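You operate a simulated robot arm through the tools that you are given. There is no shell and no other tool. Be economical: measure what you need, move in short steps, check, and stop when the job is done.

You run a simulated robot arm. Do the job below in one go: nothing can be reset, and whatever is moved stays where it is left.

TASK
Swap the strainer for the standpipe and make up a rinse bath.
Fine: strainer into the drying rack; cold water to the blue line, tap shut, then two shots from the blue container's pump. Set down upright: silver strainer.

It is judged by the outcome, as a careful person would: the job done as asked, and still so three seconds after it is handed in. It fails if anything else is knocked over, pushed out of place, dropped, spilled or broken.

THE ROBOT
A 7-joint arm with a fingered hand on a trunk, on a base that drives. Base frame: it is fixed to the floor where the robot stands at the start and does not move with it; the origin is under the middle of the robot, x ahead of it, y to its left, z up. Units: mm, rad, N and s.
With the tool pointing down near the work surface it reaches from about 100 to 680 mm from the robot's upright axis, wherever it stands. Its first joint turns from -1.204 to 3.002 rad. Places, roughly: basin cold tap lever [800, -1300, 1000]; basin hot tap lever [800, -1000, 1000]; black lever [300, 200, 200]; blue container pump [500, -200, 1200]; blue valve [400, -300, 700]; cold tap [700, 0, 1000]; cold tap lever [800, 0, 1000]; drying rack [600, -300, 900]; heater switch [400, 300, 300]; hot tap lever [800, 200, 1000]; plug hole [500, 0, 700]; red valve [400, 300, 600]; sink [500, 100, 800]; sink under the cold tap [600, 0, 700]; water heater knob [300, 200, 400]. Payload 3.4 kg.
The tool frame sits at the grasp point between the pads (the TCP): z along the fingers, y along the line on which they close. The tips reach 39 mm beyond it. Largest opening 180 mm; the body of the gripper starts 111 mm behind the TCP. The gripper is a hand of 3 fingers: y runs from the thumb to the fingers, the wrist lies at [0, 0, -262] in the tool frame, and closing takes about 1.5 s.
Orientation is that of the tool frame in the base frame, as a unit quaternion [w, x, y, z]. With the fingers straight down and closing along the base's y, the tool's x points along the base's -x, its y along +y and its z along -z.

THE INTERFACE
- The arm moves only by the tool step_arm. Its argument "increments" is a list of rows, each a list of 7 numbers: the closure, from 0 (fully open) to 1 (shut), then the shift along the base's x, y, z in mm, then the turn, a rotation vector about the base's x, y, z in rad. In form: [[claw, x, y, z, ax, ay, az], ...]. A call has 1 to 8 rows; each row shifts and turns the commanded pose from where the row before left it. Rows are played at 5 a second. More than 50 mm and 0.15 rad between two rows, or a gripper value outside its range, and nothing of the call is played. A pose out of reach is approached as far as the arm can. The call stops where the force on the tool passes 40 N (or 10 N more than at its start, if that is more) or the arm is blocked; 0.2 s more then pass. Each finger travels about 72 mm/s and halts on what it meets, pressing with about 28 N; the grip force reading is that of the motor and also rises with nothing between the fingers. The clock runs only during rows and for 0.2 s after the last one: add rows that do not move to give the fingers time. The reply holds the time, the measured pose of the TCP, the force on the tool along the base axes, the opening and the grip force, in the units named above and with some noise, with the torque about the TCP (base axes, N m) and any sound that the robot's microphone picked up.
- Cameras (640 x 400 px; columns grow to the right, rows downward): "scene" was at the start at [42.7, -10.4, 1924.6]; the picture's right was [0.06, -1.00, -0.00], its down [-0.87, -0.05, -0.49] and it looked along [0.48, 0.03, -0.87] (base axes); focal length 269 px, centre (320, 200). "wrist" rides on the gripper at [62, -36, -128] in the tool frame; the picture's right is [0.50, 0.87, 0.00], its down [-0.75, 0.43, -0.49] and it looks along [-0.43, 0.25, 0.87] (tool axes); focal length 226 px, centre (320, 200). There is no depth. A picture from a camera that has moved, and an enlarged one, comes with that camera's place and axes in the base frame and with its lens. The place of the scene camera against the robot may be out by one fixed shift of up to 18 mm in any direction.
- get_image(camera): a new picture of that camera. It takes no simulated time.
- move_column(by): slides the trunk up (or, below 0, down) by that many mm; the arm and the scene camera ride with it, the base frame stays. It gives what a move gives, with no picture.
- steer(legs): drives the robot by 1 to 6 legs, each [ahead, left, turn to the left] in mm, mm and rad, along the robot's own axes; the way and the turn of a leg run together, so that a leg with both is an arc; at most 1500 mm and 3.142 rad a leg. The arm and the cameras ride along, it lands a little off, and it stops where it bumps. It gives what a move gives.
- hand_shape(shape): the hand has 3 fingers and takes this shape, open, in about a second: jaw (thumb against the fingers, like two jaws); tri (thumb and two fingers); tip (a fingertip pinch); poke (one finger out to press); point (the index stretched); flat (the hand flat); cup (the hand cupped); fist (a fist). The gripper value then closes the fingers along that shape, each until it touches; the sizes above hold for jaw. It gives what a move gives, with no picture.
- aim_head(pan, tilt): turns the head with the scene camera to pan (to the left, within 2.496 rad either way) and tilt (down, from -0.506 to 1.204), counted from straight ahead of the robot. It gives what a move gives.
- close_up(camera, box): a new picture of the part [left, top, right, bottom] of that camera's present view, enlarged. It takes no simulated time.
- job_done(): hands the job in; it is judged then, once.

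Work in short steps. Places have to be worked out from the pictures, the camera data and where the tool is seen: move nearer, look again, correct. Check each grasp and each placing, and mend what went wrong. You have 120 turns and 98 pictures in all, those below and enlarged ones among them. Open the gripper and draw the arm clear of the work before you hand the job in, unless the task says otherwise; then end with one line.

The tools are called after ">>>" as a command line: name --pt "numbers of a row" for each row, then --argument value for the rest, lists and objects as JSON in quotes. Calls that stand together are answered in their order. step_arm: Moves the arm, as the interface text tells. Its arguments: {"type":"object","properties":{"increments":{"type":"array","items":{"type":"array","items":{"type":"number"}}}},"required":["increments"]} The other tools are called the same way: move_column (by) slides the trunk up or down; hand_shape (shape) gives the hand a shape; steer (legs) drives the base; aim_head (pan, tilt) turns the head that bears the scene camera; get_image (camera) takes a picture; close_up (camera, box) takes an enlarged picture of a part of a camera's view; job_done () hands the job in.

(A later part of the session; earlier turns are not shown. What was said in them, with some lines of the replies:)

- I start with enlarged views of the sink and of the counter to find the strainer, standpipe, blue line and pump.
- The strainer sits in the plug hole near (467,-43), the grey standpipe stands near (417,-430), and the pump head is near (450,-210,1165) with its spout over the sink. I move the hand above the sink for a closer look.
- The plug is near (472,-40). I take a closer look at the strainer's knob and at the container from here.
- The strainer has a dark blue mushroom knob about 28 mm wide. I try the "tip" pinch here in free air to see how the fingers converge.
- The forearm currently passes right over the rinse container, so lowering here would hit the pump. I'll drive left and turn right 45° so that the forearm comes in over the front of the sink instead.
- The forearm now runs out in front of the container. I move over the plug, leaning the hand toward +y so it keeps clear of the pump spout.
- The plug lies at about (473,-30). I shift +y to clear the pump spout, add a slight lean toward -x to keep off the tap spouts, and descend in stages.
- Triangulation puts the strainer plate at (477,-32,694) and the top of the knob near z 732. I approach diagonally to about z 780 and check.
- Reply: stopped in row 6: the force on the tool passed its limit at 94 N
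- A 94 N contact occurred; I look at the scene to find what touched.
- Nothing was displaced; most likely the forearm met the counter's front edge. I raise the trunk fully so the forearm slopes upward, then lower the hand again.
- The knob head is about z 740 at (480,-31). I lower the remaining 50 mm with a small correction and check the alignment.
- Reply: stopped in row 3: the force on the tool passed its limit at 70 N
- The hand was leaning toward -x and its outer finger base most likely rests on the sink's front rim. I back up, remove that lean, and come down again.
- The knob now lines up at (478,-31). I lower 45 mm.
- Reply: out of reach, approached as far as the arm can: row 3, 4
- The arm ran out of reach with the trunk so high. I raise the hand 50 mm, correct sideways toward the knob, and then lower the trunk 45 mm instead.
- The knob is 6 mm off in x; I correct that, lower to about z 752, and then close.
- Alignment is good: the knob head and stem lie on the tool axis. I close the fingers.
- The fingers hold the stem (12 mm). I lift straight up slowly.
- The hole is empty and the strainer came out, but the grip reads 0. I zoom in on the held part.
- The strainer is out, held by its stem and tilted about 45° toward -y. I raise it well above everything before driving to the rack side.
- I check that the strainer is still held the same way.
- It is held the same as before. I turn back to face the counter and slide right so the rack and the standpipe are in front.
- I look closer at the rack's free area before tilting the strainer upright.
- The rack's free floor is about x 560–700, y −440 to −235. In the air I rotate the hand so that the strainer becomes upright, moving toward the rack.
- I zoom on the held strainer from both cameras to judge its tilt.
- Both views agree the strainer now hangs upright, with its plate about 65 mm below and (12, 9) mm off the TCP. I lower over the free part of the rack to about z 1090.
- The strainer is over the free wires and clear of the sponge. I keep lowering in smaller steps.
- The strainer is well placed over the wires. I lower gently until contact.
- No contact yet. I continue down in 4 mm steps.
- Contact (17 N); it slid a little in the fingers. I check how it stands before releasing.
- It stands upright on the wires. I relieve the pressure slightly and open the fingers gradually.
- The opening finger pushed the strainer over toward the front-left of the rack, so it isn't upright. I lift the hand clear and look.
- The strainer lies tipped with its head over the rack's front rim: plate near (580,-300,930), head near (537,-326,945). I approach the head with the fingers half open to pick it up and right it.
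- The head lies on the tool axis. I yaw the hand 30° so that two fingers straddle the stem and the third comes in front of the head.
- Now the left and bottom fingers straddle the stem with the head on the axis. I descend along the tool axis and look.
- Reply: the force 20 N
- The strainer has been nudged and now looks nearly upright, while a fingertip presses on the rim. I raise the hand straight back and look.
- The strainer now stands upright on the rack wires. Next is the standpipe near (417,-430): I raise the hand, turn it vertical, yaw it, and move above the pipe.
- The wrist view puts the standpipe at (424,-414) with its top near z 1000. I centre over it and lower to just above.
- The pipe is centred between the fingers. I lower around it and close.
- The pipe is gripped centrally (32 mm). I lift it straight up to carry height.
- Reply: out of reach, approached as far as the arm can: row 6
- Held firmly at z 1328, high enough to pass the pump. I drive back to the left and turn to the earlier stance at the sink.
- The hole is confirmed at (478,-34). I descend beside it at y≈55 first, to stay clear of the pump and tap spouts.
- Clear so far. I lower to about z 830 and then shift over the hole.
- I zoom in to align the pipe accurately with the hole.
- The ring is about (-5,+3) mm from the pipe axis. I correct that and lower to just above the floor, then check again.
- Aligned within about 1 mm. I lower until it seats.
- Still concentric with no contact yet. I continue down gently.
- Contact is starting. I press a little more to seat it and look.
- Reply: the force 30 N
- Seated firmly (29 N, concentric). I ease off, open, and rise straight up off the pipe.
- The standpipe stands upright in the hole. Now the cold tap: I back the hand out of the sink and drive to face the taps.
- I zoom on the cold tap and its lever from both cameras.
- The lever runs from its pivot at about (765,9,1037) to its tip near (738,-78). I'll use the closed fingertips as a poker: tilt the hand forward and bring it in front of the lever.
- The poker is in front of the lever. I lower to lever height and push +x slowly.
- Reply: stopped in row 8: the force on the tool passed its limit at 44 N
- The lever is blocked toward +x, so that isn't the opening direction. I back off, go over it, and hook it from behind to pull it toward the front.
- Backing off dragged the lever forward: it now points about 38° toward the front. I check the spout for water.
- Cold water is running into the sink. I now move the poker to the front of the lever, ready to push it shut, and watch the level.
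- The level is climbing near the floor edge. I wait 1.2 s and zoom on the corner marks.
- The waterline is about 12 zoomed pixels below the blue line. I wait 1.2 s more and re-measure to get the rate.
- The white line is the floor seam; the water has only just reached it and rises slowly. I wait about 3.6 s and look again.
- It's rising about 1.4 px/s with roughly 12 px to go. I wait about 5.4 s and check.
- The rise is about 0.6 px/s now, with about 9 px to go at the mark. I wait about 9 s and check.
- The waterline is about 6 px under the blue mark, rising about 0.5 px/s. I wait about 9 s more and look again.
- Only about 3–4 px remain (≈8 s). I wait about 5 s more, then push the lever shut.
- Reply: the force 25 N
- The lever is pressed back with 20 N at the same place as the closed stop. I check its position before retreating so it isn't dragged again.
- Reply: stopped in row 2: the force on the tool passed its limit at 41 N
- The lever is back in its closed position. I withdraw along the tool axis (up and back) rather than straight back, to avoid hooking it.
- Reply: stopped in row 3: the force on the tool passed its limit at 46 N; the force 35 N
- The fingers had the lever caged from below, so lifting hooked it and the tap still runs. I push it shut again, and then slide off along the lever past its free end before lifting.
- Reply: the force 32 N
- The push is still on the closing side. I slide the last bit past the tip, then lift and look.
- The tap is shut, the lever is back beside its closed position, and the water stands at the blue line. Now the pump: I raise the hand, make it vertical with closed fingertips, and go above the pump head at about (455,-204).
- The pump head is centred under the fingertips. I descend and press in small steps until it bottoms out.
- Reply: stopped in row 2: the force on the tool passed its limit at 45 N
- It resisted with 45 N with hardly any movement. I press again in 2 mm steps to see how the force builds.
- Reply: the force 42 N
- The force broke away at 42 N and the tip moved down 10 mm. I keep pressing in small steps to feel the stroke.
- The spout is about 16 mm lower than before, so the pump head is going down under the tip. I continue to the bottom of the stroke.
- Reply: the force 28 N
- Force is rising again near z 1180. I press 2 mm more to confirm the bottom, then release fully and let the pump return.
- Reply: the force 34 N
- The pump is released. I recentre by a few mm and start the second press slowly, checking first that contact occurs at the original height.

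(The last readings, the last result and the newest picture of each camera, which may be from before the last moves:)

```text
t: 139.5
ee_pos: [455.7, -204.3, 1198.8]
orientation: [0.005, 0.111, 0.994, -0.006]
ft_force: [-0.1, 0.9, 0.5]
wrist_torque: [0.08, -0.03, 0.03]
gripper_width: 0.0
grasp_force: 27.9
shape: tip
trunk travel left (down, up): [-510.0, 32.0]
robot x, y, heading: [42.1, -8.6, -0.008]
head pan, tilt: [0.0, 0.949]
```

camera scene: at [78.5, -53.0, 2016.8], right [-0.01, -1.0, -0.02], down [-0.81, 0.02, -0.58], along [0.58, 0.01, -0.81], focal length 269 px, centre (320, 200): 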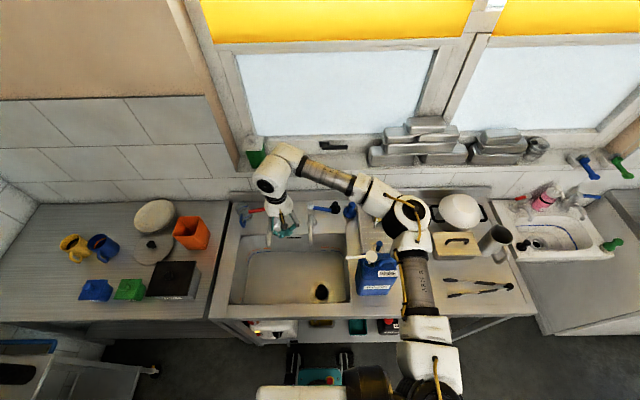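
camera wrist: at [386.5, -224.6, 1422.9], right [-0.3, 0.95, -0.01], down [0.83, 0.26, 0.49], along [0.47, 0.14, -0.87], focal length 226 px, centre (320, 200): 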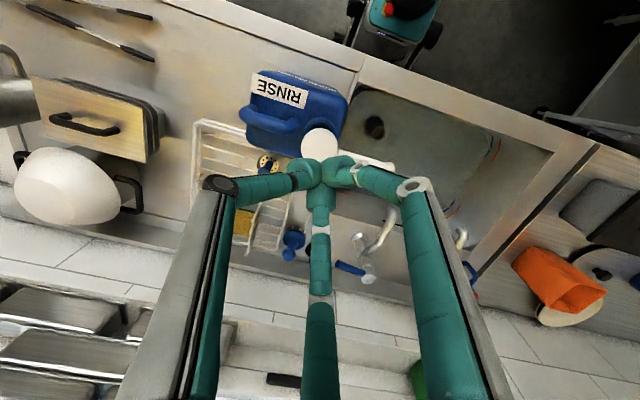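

No contact yet at the earlier height. I continue down slowly to feel where the head is.

>>> step_arm --pt "1 0 0 -3 0 0 0" --pt "1 0 0 -3 0 0 0" --pt "1 0 0 0 0 0 0"

>>> step_arm --pt "1 0 0 -3 0 0 0" --pt "1 0 0 -3 0 0 0" --pt "1 0 0 0 0 0 0"

```text
t: 140.3
ee_pos: [457.1, -204.6, 1192.8]
orientation: [0.004, 0.111, 0.994, -0.006]
ft_force: [1.0, 1.4, 1.9]
wrist_torque: [0.05, -0.01, -0.03]
gripper_width: 0.0
grasp_force: 28.1
shape: tip
trunk travel left (down, up): [-510.0, 32.0]
robot x, y, heading: [42.4, -4.4, -0.008]
head pan, tilt: [0.0, 0.949]
```

```text
t: 141.1
ee_pos: [456.5, -203.2, 1187.5]
orientation: [0.005, 0.111, 0.994, -0.006]
ft_force: [1.5, 1.6, 3.3]
wrist_torque: [0.08, -0.02, -0.03]
gripper_width: 0.0
grasp_force: 28.0
shape: tip
trunk travel left (down, up): [-510.0, 32.0]
robot x, y, heading: [37.8, -5.7, -0.01]
head pan, tilt: [0.0, 0.949]
```

Force rises gently like a light spring, so the pump had returned and is now moving down again. I complete the second stroke to the same bottom.

>>> step_arm --pt "1 0 0 -3 0 0 0" --pt "1 0 0 -3 0 0 0" --pt "1 0 0 -3 0 0 0" --pt "1 0 0 0 0 0 0"

```text
t: 142.1
ee_pos: [454.3, -202.7, 1180.5]
orientation: [0.006, 0.112, 0.994, -0.005]
ft_force: [5.6, 1.5, 18.9]
wrist_torque: [0.25, -0.11, -0.09]
gripper_width: 0.0
grasp_force: 28.3
shape: tip
trunk travel left (down, up): [-510.0, 32.0]
robot x, y, heading: [43.1, -8.9, -0.014]
head pan, tilt: [0.0, 0.949]
```

It's reaching the same stop. I press slightly more for the full stroke, then release and rise clear.

>>> step_arm --pt "1 0 0 -3 0 0 0" --pt "1 0 0 0 0 0 0"

>>> step_arm --pt "1 0 0 8 0 0 0" --pt "1 0 0 12 0 0 0" --pt "1 0 0 20 0 0 0" --pt "1 0 0 30 0 0 0" --pt "1 0 0 40 0 0 0" --pt "1 0 0 40 0 0 0"

```text
t: 142.7
ee_pos: [455.0, -203.2, 1176.7]
orientation: [0.006, 0.111, 0.994, -0.005]
ft_force: [7.7, 3.2, 27.6]
wrist_torque: [0.16, -0.01, -0.13]
gripper_width: 0.0
grasp_force: 27.5
shape: tip
trunk travel left (down, up): [-510.0, 32.0]
robot x, y, heading: [43.6, -7.8, -0.009]
head pan, tilt: [0.0, 0.949]
```

```text
t: 144.1
ee_pos: [458.1, -202.8, 1325.7]
orientation: [0.004, 0.111, 0.994, -0.006]
ft_force: [-0.8, -0.1, 0.9]
wrist_torque: [-0.01, 0.0, -0.02]
gripper_width: 0.3
grasp_force: 28.1
shape: tip
trunk travel left (down, up): [-510.0, 32.0]
robot x, y, heading: [40.9, -5.3, -0.01]
head pan, tilt: [0.0, 0.949]
```

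Both strokes are done. I draw the hand back, open the fingers, and take a last overall look.

>>> step_arm --pt "0.5 -30 0 20 0 0 0" --pt "0.2 -40 -10 10 0 0 0" --pt "0 -40 -10 0 0 0 0" --pt "0 -30 -10 0 0 0 0" --pt "0 0 0 0 0 0 0" --pt "0 0 0 0 0 0 0" --pt "0 0 0 0 0 0 0"

>>> close_up --camera "scene" --box '[220, 180, 460, 320]'

```text
t: 145.7
ee_pos: [316.1, -234.5, 1354.5]
orientation: [0.006, 0.113, 0.994, -0.006]
ft_force: [0.1, 0.1, -0.1]
wrist_torque: [-0.01, -0.01, 0.0]
gripper_width: 179.8
grasp_force: 0.1
shape: tip
trunk travel left (down, up): [-510.0, 32.0]
robot x, y, heading: [39.5, -7.2, -0.01]
head pan, tilt: [0.0, 0.949]
```

```text
2.67 times, centred on (340, 250) of scene
camera zoom: at [79.6, -23.3, 2017.2], right [-0.01, -1.0, 0.0], down [-0.81, 0.01, -0.58], along [0.58, 0.0, -0.81], focal length 717 px, centre (267, 67)
```

zoom: 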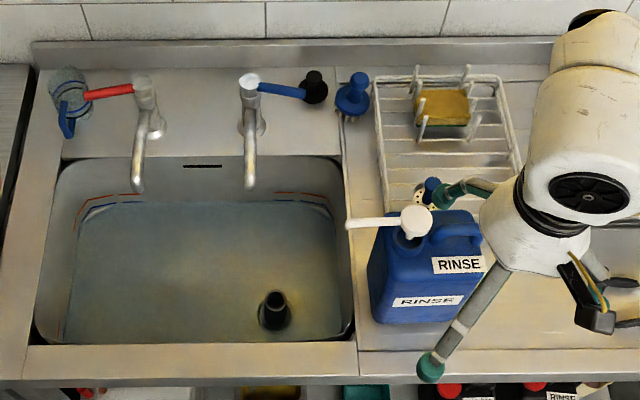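

Everything checks out in the last picture: the strainer is upright in the rack, the standpipe is in the hole, the water is at the blue line, the tap is shut and the container is standing. The arm is clear, so I hand in.

>>> job_done

```text
The job is handed in.
```

The job is handed in: the silver strainer stands upright in the drying rack, the standpipe is in the plug hole, cold water is at the blue line with the tap shut, and the blue container's pump was pressed twice. I felt two full pump strokes but did not see liquid leave the spout. The strainer tipped over in the rack on the first release and was nudged upright again. The cold tap had to be shut a second time after the hand dragged its lever open.
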